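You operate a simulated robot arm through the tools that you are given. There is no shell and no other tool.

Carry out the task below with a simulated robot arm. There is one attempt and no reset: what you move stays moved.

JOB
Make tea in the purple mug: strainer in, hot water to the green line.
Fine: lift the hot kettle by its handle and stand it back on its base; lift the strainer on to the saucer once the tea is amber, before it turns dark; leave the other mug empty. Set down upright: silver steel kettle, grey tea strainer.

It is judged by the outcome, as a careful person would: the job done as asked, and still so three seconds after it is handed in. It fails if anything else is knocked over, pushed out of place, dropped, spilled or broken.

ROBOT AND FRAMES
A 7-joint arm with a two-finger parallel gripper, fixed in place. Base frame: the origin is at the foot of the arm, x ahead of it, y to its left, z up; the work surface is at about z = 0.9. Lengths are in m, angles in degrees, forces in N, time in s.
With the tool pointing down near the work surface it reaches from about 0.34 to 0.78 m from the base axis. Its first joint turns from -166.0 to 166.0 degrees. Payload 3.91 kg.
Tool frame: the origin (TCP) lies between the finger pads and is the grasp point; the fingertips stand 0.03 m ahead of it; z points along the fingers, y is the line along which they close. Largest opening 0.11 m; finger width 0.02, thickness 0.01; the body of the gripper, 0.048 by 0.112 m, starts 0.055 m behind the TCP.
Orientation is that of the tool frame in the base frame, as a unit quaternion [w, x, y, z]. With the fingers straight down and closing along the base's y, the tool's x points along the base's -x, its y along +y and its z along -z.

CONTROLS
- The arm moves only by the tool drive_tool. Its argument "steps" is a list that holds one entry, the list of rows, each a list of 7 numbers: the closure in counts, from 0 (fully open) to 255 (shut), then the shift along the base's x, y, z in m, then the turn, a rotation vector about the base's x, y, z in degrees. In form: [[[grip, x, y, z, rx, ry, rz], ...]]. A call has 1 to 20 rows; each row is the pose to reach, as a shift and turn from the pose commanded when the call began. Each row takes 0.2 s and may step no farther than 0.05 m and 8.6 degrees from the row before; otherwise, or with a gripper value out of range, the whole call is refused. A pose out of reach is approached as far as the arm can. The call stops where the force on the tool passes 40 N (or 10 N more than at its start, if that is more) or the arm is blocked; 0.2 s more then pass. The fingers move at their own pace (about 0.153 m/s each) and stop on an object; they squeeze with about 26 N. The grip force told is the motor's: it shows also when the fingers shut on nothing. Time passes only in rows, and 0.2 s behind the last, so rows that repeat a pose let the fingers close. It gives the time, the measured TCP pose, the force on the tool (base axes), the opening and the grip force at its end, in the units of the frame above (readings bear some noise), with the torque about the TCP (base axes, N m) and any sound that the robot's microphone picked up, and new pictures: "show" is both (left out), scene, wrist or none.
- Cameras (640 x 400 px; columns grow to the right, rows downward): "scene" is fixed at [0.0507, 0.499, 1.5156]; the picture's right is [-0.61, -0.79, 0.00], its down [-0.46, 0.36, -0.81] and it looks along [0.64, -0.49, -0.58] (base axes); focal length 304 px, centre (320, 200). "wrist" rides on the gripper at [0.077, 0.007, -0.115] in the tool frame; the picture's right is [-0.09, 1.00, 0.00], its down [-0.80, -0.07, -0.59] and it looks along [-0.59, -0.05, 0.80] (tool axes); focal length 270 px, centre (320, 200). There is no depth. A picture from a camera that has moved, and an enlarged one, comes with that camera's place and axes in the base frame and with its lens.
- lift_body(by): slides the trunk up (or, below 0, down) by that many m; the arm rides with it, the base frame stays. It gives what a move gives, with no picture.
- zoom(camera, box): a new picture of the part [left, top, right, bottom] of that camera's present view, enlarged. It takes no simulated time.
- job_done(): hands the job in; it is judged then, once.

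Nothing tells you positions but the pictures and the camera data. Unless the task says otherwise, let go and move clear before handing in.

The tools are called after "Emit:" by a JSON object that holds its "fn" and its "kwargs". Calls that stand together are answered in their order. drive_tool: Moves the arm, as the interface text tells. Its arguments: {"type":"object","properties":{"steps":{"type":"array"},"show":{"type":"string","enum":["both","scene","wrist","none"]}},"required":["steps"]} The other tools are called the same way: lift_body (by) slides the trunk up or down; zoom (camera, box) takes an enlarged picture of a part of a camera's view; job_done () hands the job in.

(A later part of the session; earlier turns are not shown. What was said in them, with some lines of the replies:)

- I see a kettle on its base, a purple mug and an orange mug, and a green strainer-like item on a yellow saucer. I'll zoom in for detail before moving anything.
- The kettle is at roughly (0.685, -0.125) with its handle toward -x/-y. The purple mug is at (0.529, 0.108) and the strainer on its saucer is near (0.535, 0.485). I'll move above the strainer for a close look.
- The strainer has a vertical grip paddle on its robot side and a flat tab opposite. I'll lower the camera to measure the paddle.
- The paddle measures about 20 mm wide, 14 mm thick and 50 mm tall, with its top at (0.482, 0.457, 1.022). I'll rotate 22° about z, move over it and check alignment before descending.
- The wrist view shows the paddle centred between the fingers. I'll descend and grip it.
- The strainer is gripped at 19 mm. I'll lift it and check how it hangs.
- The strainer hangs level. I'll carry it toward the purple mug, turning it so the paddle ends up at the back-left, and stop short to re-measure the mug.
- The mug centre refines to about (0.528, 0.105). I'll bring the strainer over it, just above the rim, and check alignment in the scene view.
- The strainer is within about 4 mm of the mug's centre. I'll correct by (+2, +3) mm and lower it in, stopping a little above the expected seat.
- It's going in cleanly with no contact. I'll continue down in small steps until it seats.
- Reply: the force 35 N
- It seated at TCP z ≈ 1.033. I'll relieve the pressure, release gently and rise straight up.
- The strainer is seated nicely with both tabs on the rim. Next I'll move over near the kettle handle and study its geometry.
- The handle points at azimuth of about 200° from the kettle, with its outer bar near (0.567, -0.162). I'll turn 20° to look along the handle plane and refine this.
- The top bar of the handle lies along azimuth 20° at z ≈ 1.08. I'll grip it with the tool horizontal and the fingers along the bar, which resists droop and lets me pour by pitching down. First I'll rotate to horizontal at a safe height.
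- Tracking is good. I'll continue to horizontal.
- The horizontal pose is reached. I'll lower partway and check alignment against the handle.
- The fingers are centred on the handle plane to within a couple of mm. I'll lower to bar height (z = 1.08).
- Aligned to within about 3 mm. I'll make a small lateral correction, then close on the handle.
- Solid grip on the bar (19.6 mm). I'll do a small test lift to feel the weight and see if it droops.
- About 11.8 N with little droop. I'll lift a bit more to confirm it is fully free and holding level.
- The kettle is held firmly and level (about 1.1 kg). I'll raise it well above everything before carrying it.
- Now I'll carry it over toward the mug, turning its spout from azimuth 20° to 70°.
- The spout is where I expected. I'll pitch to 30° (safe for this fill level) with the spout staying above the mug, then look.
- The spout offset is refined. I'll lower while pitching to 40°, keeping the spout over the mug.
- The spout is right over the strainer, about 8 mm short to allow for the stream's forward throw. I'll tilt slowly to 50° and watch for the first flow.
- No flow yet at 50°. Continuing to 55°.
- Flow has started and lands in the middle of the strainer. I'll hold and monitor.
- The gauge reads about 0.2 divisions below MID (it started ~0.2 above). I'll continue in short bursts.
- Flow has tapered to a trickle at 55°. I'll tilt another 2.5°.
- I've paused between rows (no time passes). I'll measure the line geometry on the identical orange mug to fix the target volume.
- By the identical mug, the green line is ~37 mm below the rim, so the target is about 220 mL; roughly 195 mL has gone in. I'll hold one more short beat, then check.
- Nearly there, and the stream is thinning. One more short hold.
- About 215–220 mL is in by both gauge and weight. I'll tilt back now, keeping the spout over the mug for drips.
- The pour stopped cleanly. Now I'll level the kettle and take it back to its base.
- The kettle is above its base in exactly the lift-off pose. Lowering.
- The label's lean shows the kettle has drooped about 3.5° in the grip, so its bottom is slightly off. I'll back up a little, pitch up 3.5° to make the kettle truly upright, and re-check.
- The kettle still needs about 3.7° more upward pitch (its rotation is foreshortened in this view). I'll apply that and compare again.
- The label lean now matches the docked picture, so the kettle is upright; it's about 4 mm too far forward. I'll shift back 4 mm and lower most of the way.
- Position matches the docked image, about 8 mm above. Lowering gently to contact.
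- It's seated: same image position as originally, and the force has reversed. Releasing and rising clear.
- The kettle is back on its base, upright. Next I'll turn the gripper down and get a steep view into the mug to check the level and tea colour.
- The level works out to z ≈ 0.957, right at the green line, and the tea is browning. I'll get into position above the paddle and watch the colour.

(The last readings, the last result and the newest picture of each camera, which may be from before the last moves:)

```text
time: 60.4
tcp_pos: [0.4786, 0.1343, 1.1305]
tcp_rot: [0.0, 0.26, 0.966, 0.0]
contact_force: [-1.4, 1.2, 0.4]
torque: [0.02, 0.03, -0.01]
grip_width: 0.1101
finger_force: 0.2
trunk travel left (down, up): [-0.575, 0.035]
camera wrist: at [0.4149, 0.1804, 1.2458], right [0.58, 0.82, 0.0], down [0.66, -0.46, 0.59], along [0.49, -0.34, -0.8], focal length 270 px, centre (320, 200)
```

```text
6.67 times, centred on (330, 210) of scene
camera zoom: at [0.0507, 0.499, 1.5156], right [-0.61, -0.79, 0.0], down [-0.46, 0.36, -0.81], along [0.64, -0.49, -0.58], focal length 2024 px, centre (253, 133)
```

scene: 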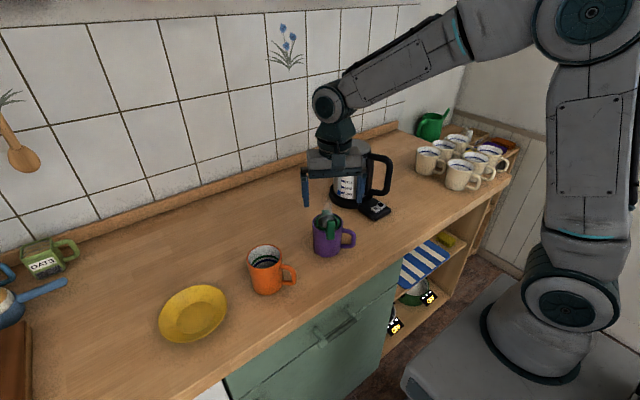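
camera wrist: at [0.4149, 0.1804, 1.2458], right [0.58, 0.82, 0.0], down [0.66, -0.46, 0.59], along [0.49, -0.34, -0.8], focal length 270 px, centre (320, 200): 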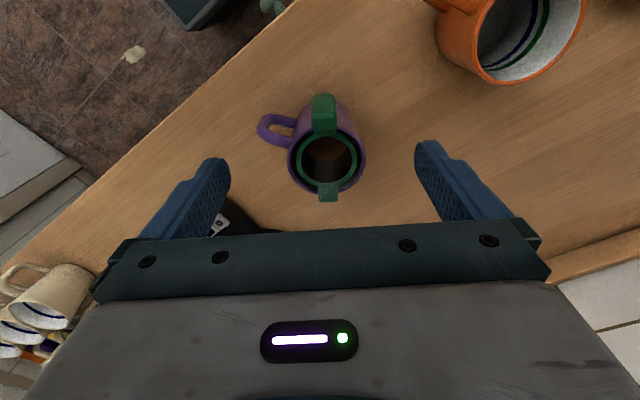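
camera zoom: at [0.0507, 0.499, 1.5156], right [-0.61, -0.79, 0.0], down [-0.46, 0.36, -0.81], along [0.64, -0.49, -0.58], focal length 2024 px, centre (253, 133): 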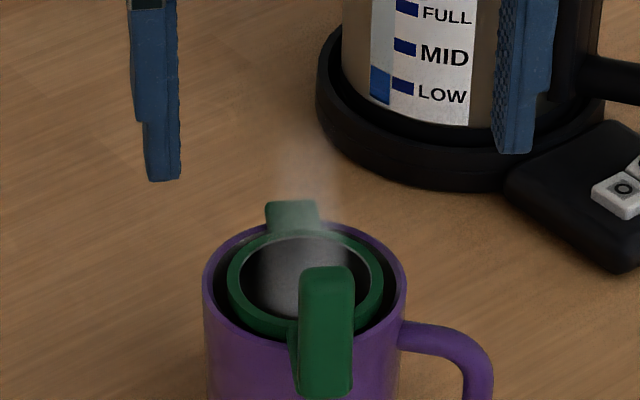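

Emit:
{"fn": "zoom", "kwargs": {"camera": "wrist", "box": [300, 130, 360, 190]}}

```text
6.67 times, centred on (330, 160) of wrist
camera zoom: at [0.4149, 0.1804, 1.2458], right [0.58, 0.82, 0.0], down [0.66, -0.46, 0.59], along [0.49, -0.34, -0.8], focal length 1802 px, centre (253, 467)
```

zoom: 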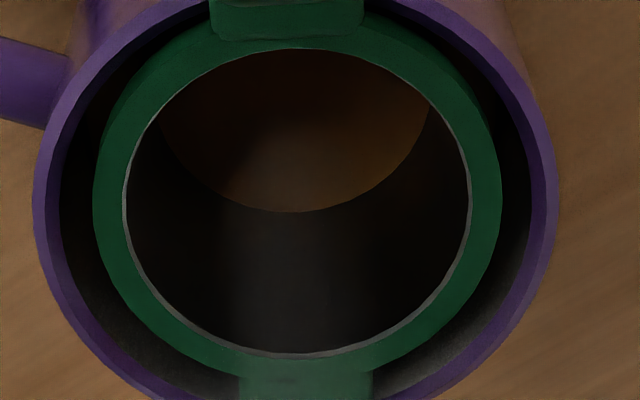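

The tea is now amber-brown. Lifting slightly early is recoverable (I could re-insert the strainer), so I'll descend and grip the paddle now.

Emit:
{"fn": "drive_tool", "kwargs": {"steps": [[[0, 0, 0, -0.03, 0, 0, 0], [0, 0, 0, -0.06, 0, 0, 0], [0, 0, 0, -0.085, 0, 0, 0], [0, 0, 0, -0.096, 0, 0, 0], [120, 0, 0, -0.096, 0, 0, 0], [200, 0, 0, -0.096, 0, 0, 0], [255, 0, 0, -0.096, 0, 0, 0], [255, 0, 0, -0.096, 0, 0, 0]]], "show": "scene"}}

Emit:
{"fn": "zoom", "kwargs": {"camera": "scene", "box": [300, 180, 360, 250]}}

```text
time: 62.2
tcp_pos: [0.4784, 0.1351, 1.0327]
tcp_rot: [0.0, 0.259, 0.966, 0.001]
contact_force: [0.0, -0.3, 0.5]
torque: [-0.01, 0.02, -0.02]
grip_width: 0.0214
finger_force: 26.3
trunk travel left (down, up): [-0.575, 0.035]
```

scene: 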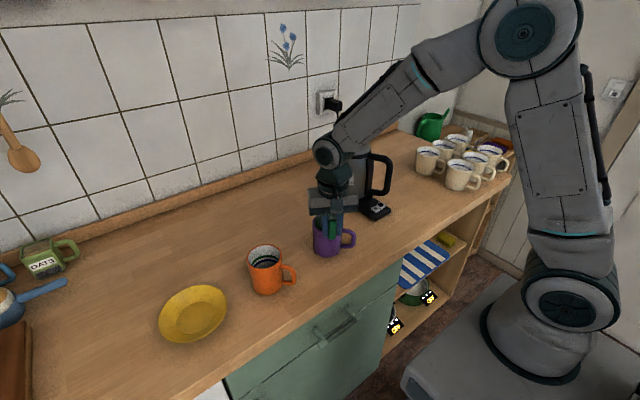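

```text
5.71 times, centred on (330, 215) of scene
camera zoom: at [0.0507, 0.499, 1.5156], right [-0.61, -0.79, 0.0], down [-0.46, 0.36, -0.81], along [0.64, -0.49, -0.58], focal length 1735 px, centre (263, 114)
```

zoom: 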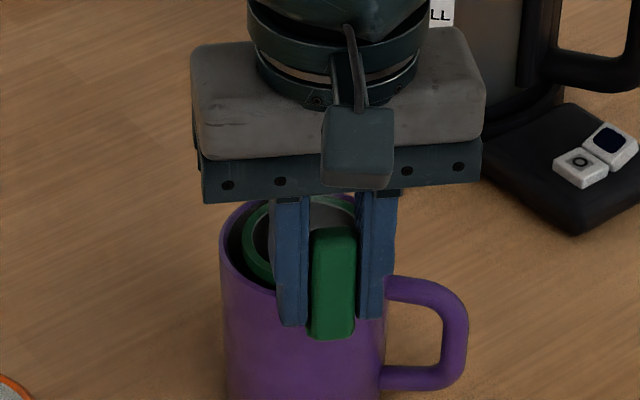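

Emit:
{"fn": "drive_tool", "kwargs": {"steps": [[[255, 0, 0, 0.0, 0, 0, 0], [255, 0, 0, 0.02, 0, 0, 0], [255, 0, 0, 0.045, 0, 0, 0], [255, 0, 0, 0.075, 0, 0, 0], [255, 0, 0, 0.105, 0, 0, 0], [255, 0, 0, 0.12, 0, 0, 0]]]}}

Emit:
{"fn": "zoom", "kwargs": {"camera": "scene", "box": [300, 150, 370, 250]}}

Emit:
{"fn": "zoom", "kwargs": {"camera": "scene", "box": [305, 205, 350, 250]}}

```text
time: 63.6
tcp_pos: [0.4791, 0.1341, 1.1519]
tcp_rot: [0.0, 0.259, 0.966, 0.0]
contact_force: [0.0, 0.3, -0.5]
torque: [0.03, 0.01, 0.0]
grip_width: 0.0212
finger_force: 26.2
trunk travel left (down, up): [-0.575, 0.035]
camera wrist: at [0.415, 0.1796, 1.2685], right [0.57, 0.82, 0.0], down [0.66, -0.46, 0.59], along [0.49, -0.34, -0.8], focal length 270 px, centre (320, 200)
```

scene: 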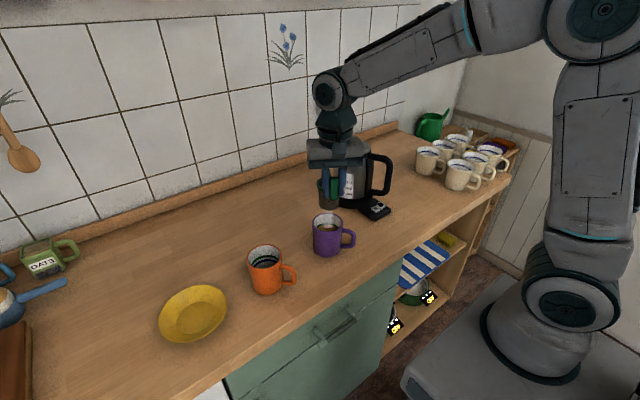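
wrist: 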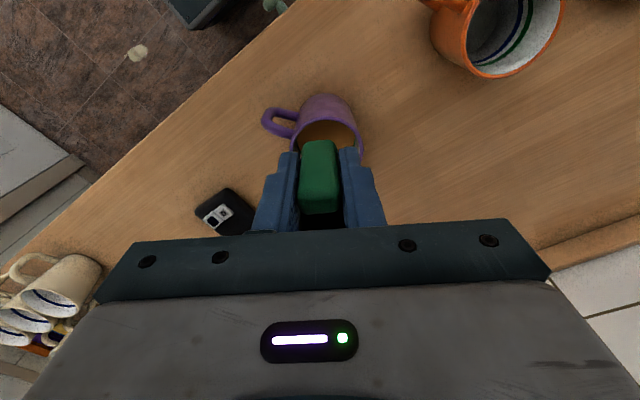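

```text
4.00 times, centred on (335, 200) of scene
camera zoom: at [0.0507, 0.499, 1.5156], right [-0.61, -0.79, 0.0], down [-0.46, 0.36, -0.81], along [0.64, -0.49, -0.58], focal length 1214 px, centre (260, 200)
```

zoom: 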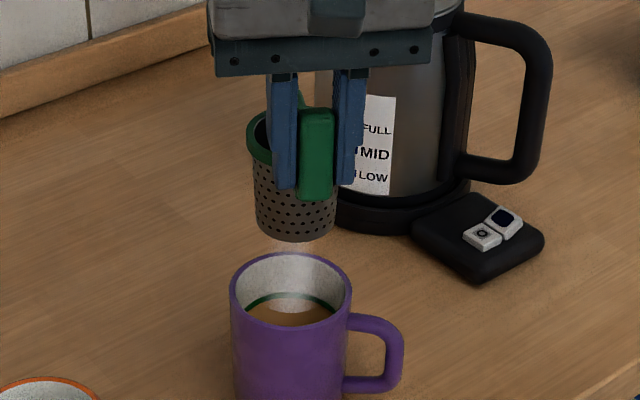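

```text
8.89 times, centred on (328, 228) of scene
camera zoom: at [0.0507, 0.499, 1.5156], right [-0.61, -0.79, 0.0], down [-0.46, 0.36, -0.81], along [0.64, -0.49, -0.58], focal length 2699 px, centre (253, -44)
```

zoom: 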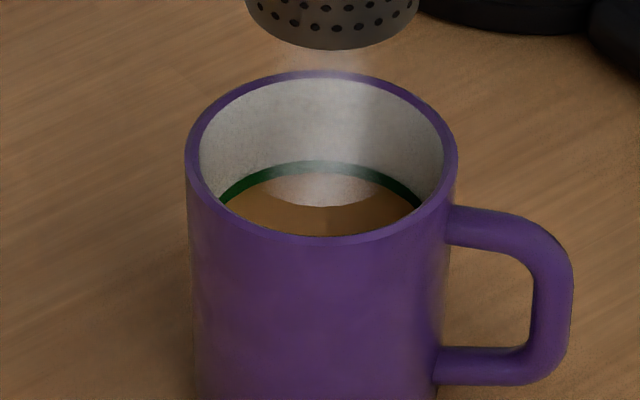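

The level is right at the green line and the tea is a clear amber. I'll hold the strainer over the mug briefly to let it drain before carrying it to the saucer.

Emit:
{"fn": "drive_tool", "kwargs": {"steps": [[[255, 0, 0, 0, 0, 0, 0], [255, 0, 0, 0, 0, 0, 0], [255, 0, 0, 0, 0, 0, 0], [255, 0, 0, 0, 0, 0, 0], [255, 0, 0, 0, 0, 0, 0], [255, 0, 0, 0, 0, 0, 0], [255, 0, 0, 0, 0, 0, 0], [255, 0, 0, 0, 0, 0, 0]]], "show": "scene"}}

Emit:
{"fn": "zoom", "kwargs": {"camera": "scene", "box": [300, 170, 360, 250]}}

Emit:
{"fn": "zoom", "kwargs": {"camera": "scene", "box": [305, 205, 350, 250]}}

```text
time: 65.4
tcp_pos: [0.4787, 0.1333, 1.153]
tcp_rot: [0.0, 0.259, 0.966, 0.001]
contact_force: [-0.1, -0.2, -0.1]
torque: [0.03, 0.0, 0.0]
grip_width: 0.0213
finger_force: 26.0
trunk travel left (down, up): [-0.575, 0.035]
```

scene: 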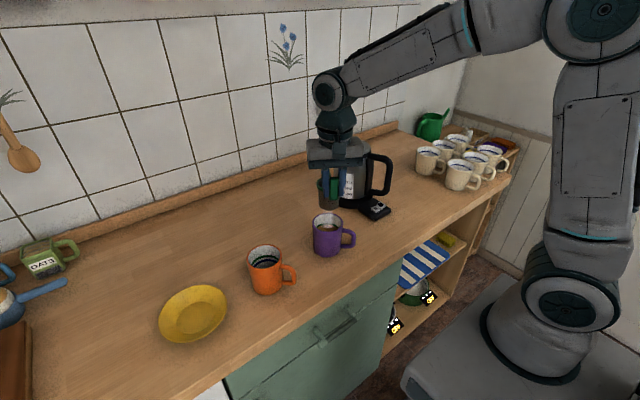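

```text
5.00 times, centred on (330, 210) of scene
camera zoom: at [0.0507, 0.499, 1.5156], right [-0.61, -0.79, 0.0], down [-0.46, 0.36, -0.81], along [0.64, -0.49, -0.58], focal length 1518 px, centre (270, 150)
```

zoom: 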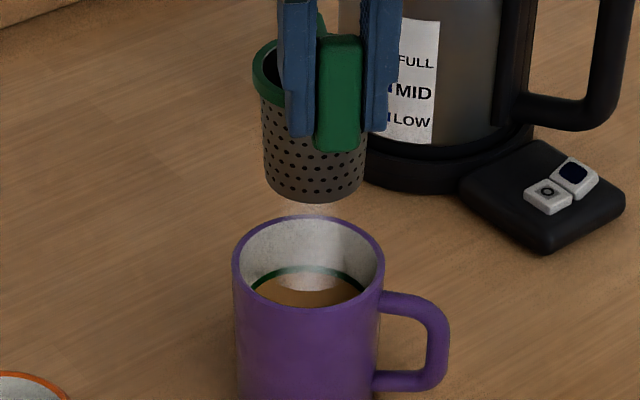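

```text
8.89 times, centred on (328, 228) of scene
camera zoom: at [0.0507, 0.499, 1.5156], right [-0.61, -0.79, 0.0], down [-0.46, 0.36, -0.81], along [0.64, -0.49, -0.58], focal length 2699 px, centre (253, -44)
```

zoom: 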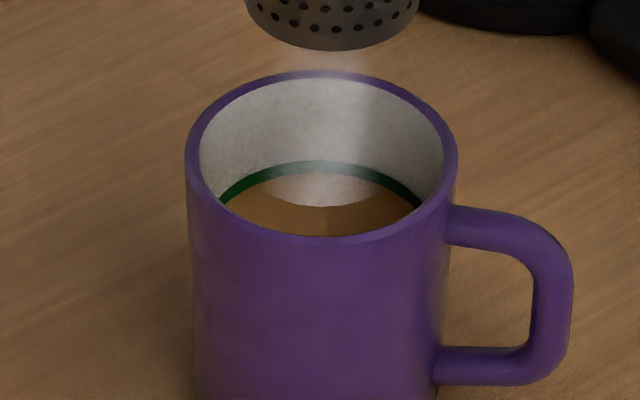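

Stable and no dripping. I'll carry it behind the orange mug (not over it) to the saucer, and turn back to the original orientation.

Emit:
{"fn": "drive_tool", "kwargs": {"steps": [[[255, 0.02, 0, 0.01, 0, 0, 0], [255, 0.05, 0.01, 0.01, 0, 0, 0], [255, 0.08, 0.03, 0.01, 0, 0, 0], [255, 0.1, 0.065, 0.01, 0, 0, 6], [255, 0.11, 0.105, 0.01, 0, 0, 12], [255, 0.11, 0.145, 0.01, 0, 0, 18], [255, 0.11, 0.185, 0.01, 0, 0, 24], [255, 0.11, 0.225, 0.01, 0, 0, 30], [255, 0.1, 0.262, 0.01, 0, 0, 36], [255, 0.075, 0.295, 0.01, 0, 0, 42], [255, 0.045, 0.313, 0.01, 0, 0, 48], [255, 0.015, 0.32, 0.01, 0, 0, 52], [255, 0.002, 0.321, 0.01, 0, 0, 52], [255, 0.002, 0.321, 0.01, 0, 0, 52]]]}}

Emit:
{"fn": "zoom", "kwargs": {"camera": "scene", "box": [120, 180, 260, 345]}}

Emit:
{"fn": "zoom", "kwargs": {"camera": "scene", "box": [305, 205, 350, 250]}}

```text
time: 68.4
tcp_pos: [0.4815, 0.4563, 1.1635]
tcp_rot: [0.001, -0.19, 0.982, 0.0]
contact_force: [0.3, -0.1, -0.7]
torque: [0.01, 0.02, -0.03]
grip_width: 0.021
finger_force: 25.8
trunk travel left (down, up): [-0.575, 0.035]
camera wrist: at [0.4071, 0.4357, 1.2798], right [-0.29, 0.96, 0.0], down [0.77, 0.23, 0.59], along [0.57, 0.17, -0.8], focal length 270 px, centre (320, 200)
```

scene: 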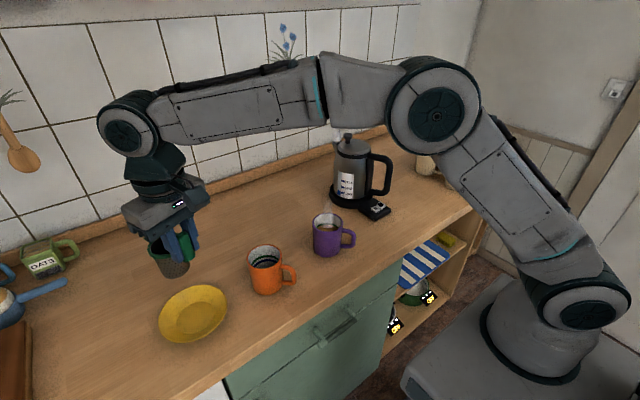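
wrist: 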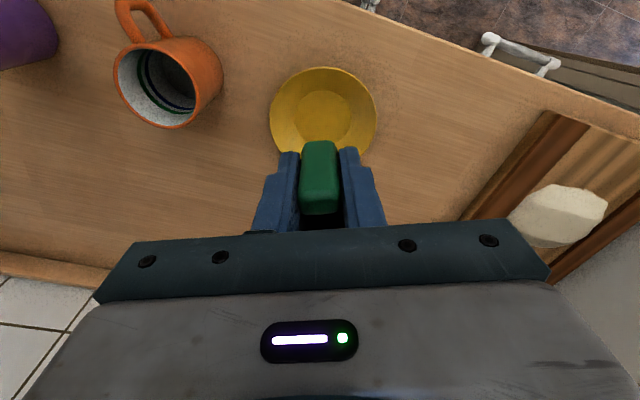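

```text
2.42 times, centred on (190, 262) of scene
camera zoom: at [0.0507, 0.499, 1.5156], right [-0.61, -0.79, 0.0], down [-0.46, 0.36, -0.81], along [0.64, -0.49, -0.58], focal length 736 px, centre (635, 48)
```

zoom: 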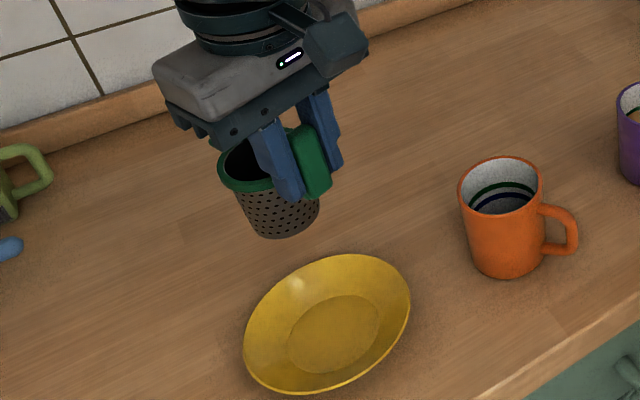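

```text
8.89 times, centred on (328, 228) of scene
camera zoom: at [0.0507, 0.499, 1.5156], right [-0.61, -0.79, 0.0], down [-0.46, 0.36, -0.81], along [0.64, -0.49, -0.58], focal length 2699 px, centre (253, -44)
```

zoom: 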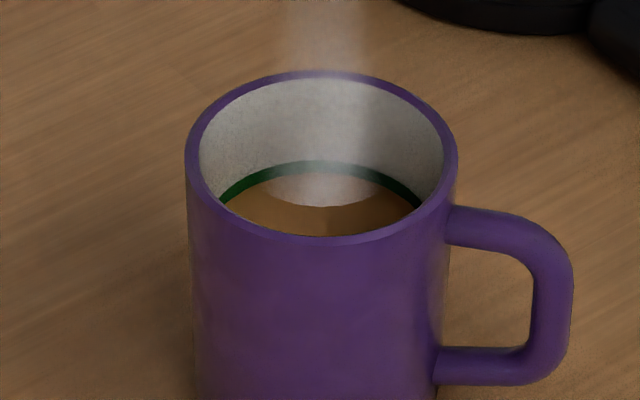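

The pose matches the original pick-up above the saucer. Lowering to just above it, then gently to contact.

Emit:
{"fn": "drive_tool", "kwargs": {"steps": [[[255, 0, 0, -0.04, 0, 0, 0], [255, 0, 0, -0.08, 0, 0, 0], [255, 0, 0, -0.115, 0, 0, 0], [255, 0, 0, -0.14, 0, 0, 0], [255, 0, 0, -0.152, 0, 0, 0], [255, 0, 0, -0.152, 0, 0, 0]]], "show": "scene"}}

Emit:
{"fn": "zoom", "kwargs": {"camera": "scene", "box": [140, 240, 260, 345]}}

```text
time: 69.8
tcp_pos: [0.4807, 0.4556, 1.0111]
tcp_rot: [0.001, -0.191, 0.982, -0.001]
contact_force: [0.0, -0.2, -0.9]
torque: [-0.01, 0.05, 0.04]
grip_width: 0.021
finger_force: 26.3
trunk travel left (down, up): [-0.575, 0.035]
```

scene: 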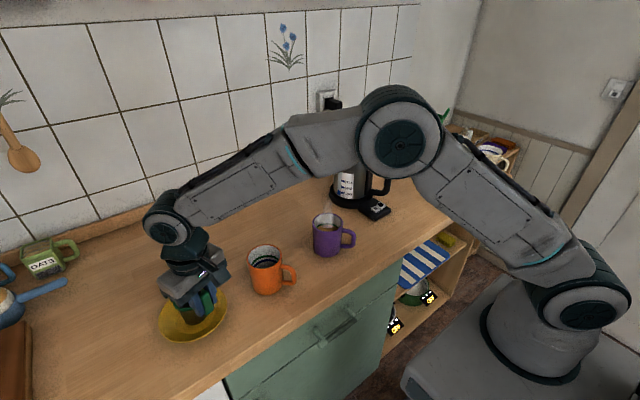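

```text
3.81 times, centred on (200, 292) of scene
camera zoom: at [0.0507, 0.499, 1.5156], right [-0.61, -0.79, 0.0], down [-0.46, 0.36, -0.81], along [0.64, -0.49, -0.58], focal length 1157 px, centre (777, -152)
```

zoom: 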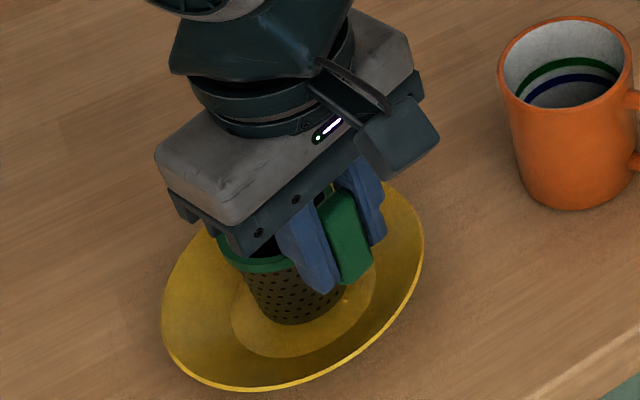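

Emit:
{"fn": "drive_tool", "kwargs": {"steps": [[[255, 0, 0, -0.002, 0, 0, 0], [255, 0, 0, -0.004, 0, 0, 0], [255, 0, 0, -0.004, 0, 0, 0]]], "show": "none"}}

Emit:
{"fn": "drive_tool", "kwargs": {"steps": [[[255, 0, 0, -0.001, 0, 0, 0], [255, 0, 0, -0.002, 0, 0, 0], [255, 0, 0, -0.002, 0, 0, 0]]], "show": "none"}}

```text
time: 70.6
tcp_pos: [0.48, 0.4574, 1.0075]
tcp_rot: [-0.001, -0.191, 0.982, 0.001]
contact_force: [-1.1, -0.9, 0.1]
torque: [-0.05, 0.02, 0.05]
grip_width: 0.0214
finger_force: 26.3
trunk travel left (down, up): [-0.575, 0.035]
```

```text
time: 71.4
tcp_pos: [0.4802, 0.4557, 1.006]
tcp_rot: [0.0, -0.191, 0.982, 0.0]
contact_force: [0.1, 0.7, -1.5]
torque: [0.0, 0.04, -0.02]
grip_width: 0.0211
finger_force: 25.8
trunk travel left (down, up): [-0.575, 0.035]
```

Emit:
{"fn": "drive_tool", "kwargs": {"steps": [[[255, 0, 0, -0.001, 0, 0, 0], [255, 0, 0, -0.002, 0, 0, 0], [255, 0, 0, -0.002, 0, 0, 0]]], "show": "scene"}}

Emit:
{"fn": "zoom", "kwargs": {"camera": "scene", "box": [140, 240, 260, 345]}}

```text
time: 72.2
tcp_pos: [0.4798, 0.4558, 1.0034]
tcp_rot: [0.0, -0.191, 0.981, -0.001]
contact_force: [-1.5, 0.2, -0.1]
torque: [-0.03, -0.03, -0.03]
grip_width: 0.0211
finger_force: 26.0
trunk travel left (down, up): [-0.575, 0.035]
```

scene: 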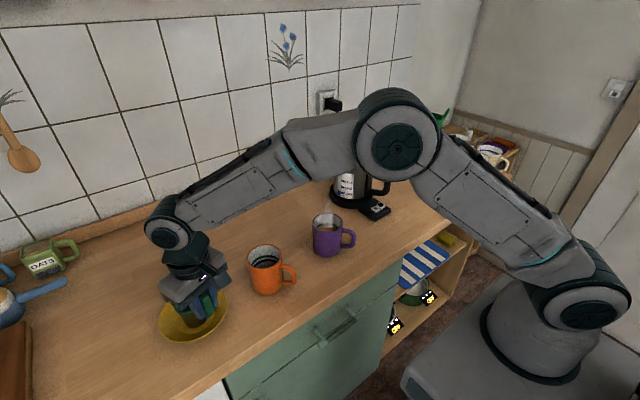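

```text
3.81 times, centred on (200, 292) of scene
camera zoom: at [0.0507, 0.499, 1.5156], right [-0.61, -0.79, 0.0], down [-0.46, 0.36, -0.81], along [0.64, -0.49, -0.58], focal length 1157 px, centre (777, -152)
```

zoom: 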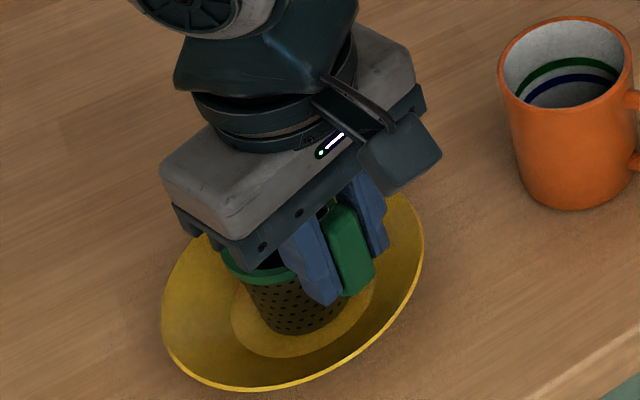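

Emit:
{"fn": "drive_tool", "kwargs": {"steps": [[[255, 0, 0, -0.001, 0, 0, 0], [255, 0, 0, -0.001, 0, 0, 0]]], "show": "none"}}

Emit:
{"fn": "drive_tool", "kwargs": {"steps": [[[255, 0, 0, -0.001, 0, 0, 0], [255, 0, 0, -0.001, 0, 0, 0]]], "show": "none"}}

```text
time: 72.8
tcp_pos: [0.4809, 0.4551, 1.0037]
tcp_rot: [0.0, -0.191, 0.982, 0.0]
contact_force: [-0.2, -0.5, 2.9]
torque: [-0.04, -0.11, -0.01]
grip_width: 0.0214
finger_force: 26.5
trunk travel left (down, up): [-0.575, 0.035]
```

```text
time: 73.4
tcp_pos: [0.4785, 0.4576, 1.0038]
tcp_rot: [0.0, -0.19, 0.982, 0.0]
contact_force: [-1.1, 0.3, 9.3]
torque: [0.18, -0.28, 0.03]
grip_width: 0.0214
finger_force: 25.9
trunk travel left (down, up): [-0.575, 0.035]
```

Contact confirmed (9 N). I'll ease off 1 mm, release gently and rise clear.

Emit:
{"fn": "drive_tool", "kwargs": {"steps": [[[255, 0, 0, 0.001, 0, 0, 0], [200, 0, 0, 0.001, 0, 0, 0], [150, 0, 0, 0.001, 0, 0, 0], [150, 0, 0, 0.001, 0, 0, 0], [150, 0, 0, 0.03, 0, 0, 0], [150, 0, 0, 0.07, 0, 0, 0], [100, 0, 0, 0.11, 0, 0, 0], [50, -0.02, 0, 0.15, 0, 0, 0], [0, -0.05, 0, 0.19, 0, 0, 0], [0, -0.05, 0, 0.19, 0, 0, 0]]]}}

Emit:
{"fn": "zoom", "kwargs": {"camera": "scene", "box": [140, 260, 240, 345]}}

Emit:
{"fn": "zoom", "kwargs": {"camera": "scene", "box": [305, 205, 350, 250]}}

Emit:
{"fn": "zoom", "kwargs": {"camera": "scene", "box": [320, 110, 420, 220]}}

Emit:
{"fn": "zoom", "kwargs": {"camera": "wrist", "box": [220, 40, 420, 220]}}

```text
time: 75.6
tcp_pos: [0.4296, 0.4587, 1.1938]
tcp_rot: [0.0, -0.192, 0.981, -0.001]
contact_force: [-0.1, 0.2, 0.0]
torque: [-0.04, 0.02, 0.0]
grip_width: 0.11
finger_force: 0.0
trunk travel left (down, up): [-0.575, 0.035]
camera wrist: at [0.3562, 0.4372, 1.3089], right [-0.29, 0.96, 0.0], down [0.77, 0.23, 0.59], along [0.57, 0.17, -0.8], focal length 270 px, centre (320, 200)
```

scene: 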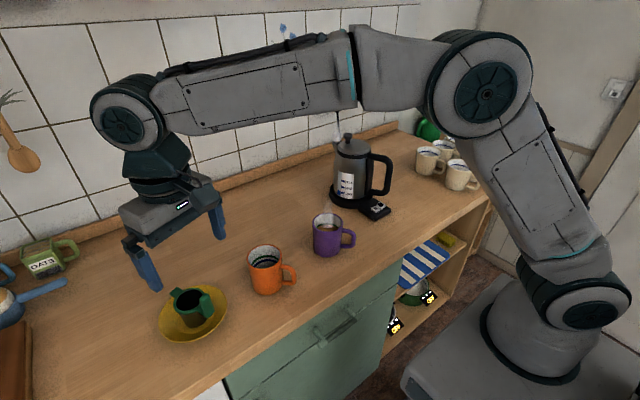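
wrist: 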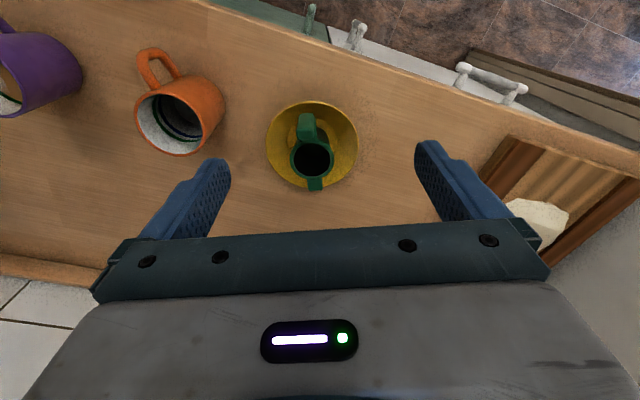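

```text
4.71 times, centred on (190, 302) of scene
camera zoom: at [0.0507, 0.499, 1.5156], right [-0.61, -0.79, 0.0], down [-0.46, 0.36, -0.81], along [0.64, -0.49, -0.58], focal length 1429 px, centre (932, -282)
```

zoom: 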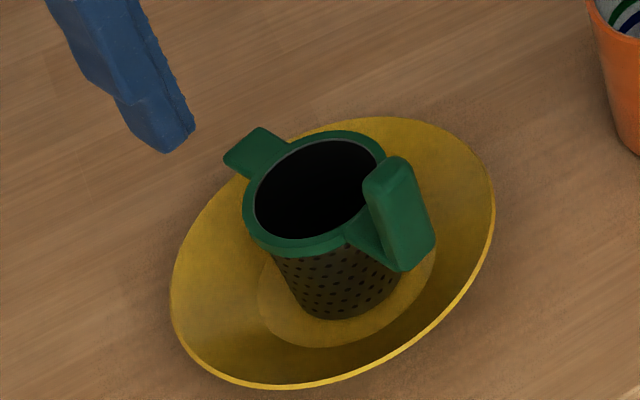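

```text
8.89 times, centred on (328, 228) of scene
camera zoom: at [0.0507, 0.499, 1.5156], right [-0.61, -0.79, 0.0], down [-0.46, 0.36, -0.81], along [0.64, -0.49, -0.58], focal length 2699 px, centre (253, -44)
```

zoom: 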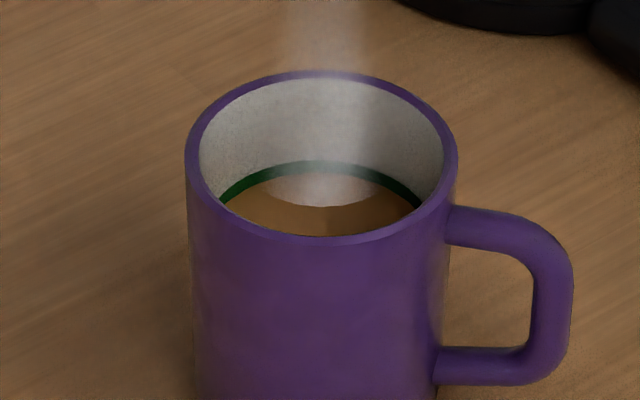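

```text
3.64 times, centred on (370, 165) of scene
camera zoom: at [0.0507, 0.499, 1.5156], right [-0.61, -0.79, 0.0], down [-0.46, 0.36, -0.81], along [0.64, -0.49, -0.58], focal length 1104 px, centre (138, 327)
```

zoom: 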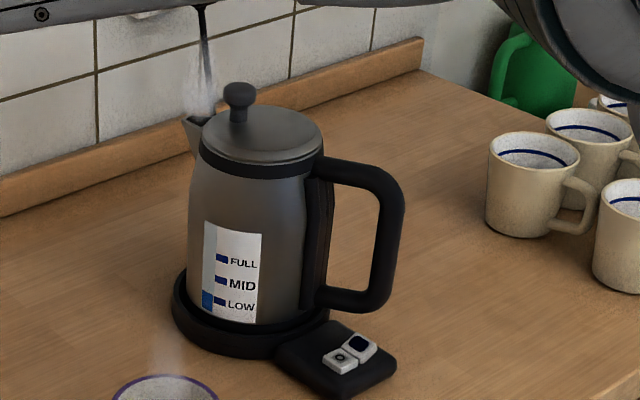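

```text
2.22 times, centred on (320, 130) of wrist
camera zoom: at [0.3562, 0.4372, 1.3089], right [-0.29, 0.96, 0.0], down [0.77, 0.23, 0.59], along [0.57, 0.17, -0.8], focal length 601 px, centre (320, 356)
```

zoom: 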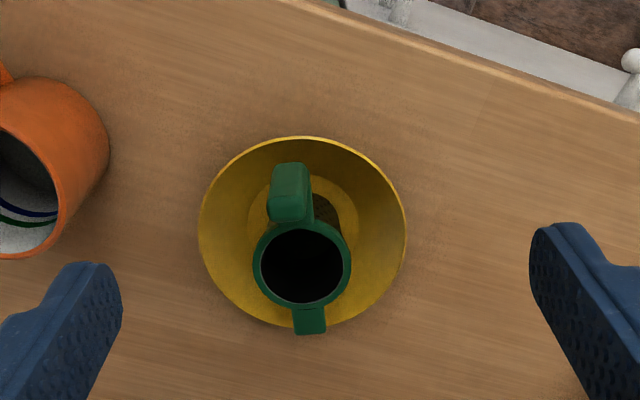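

Everything is in place: the amber tea sits at the green line, the strainer is upright on its saucer, and the kettle is back on its base. The orange mug is still empty and the gripper is clear, so I'm handing in.

Emit:
{"fn": "job_done", "kwargs": {}}

```text
The job is handed in.
```

The tea is made in the purple mug and the job is handed in; no verdict came back.

- **Tea:** the water sits at the lower edge of the green line. The tea was amber when I lifted the strainer, about 24 seconds after pouring started, and the colour didn't change after that.
- **Strainer:** it is upright on the saucer, where it started. I let it drain over the mug first and saw no drips.
- **Kettle:** it is upright on its base, in the same place as before. It slipped about 7° in the grip while I was lifting it. I levelled it before setting it down, so it seated properly.
- **Other mug:** I kept the orange mug empty by carrying the wet strainer behind it, not over it.

I saw nothing spilled, and nothing else was moved or knocked over. The gripper is empty and clear of everything.
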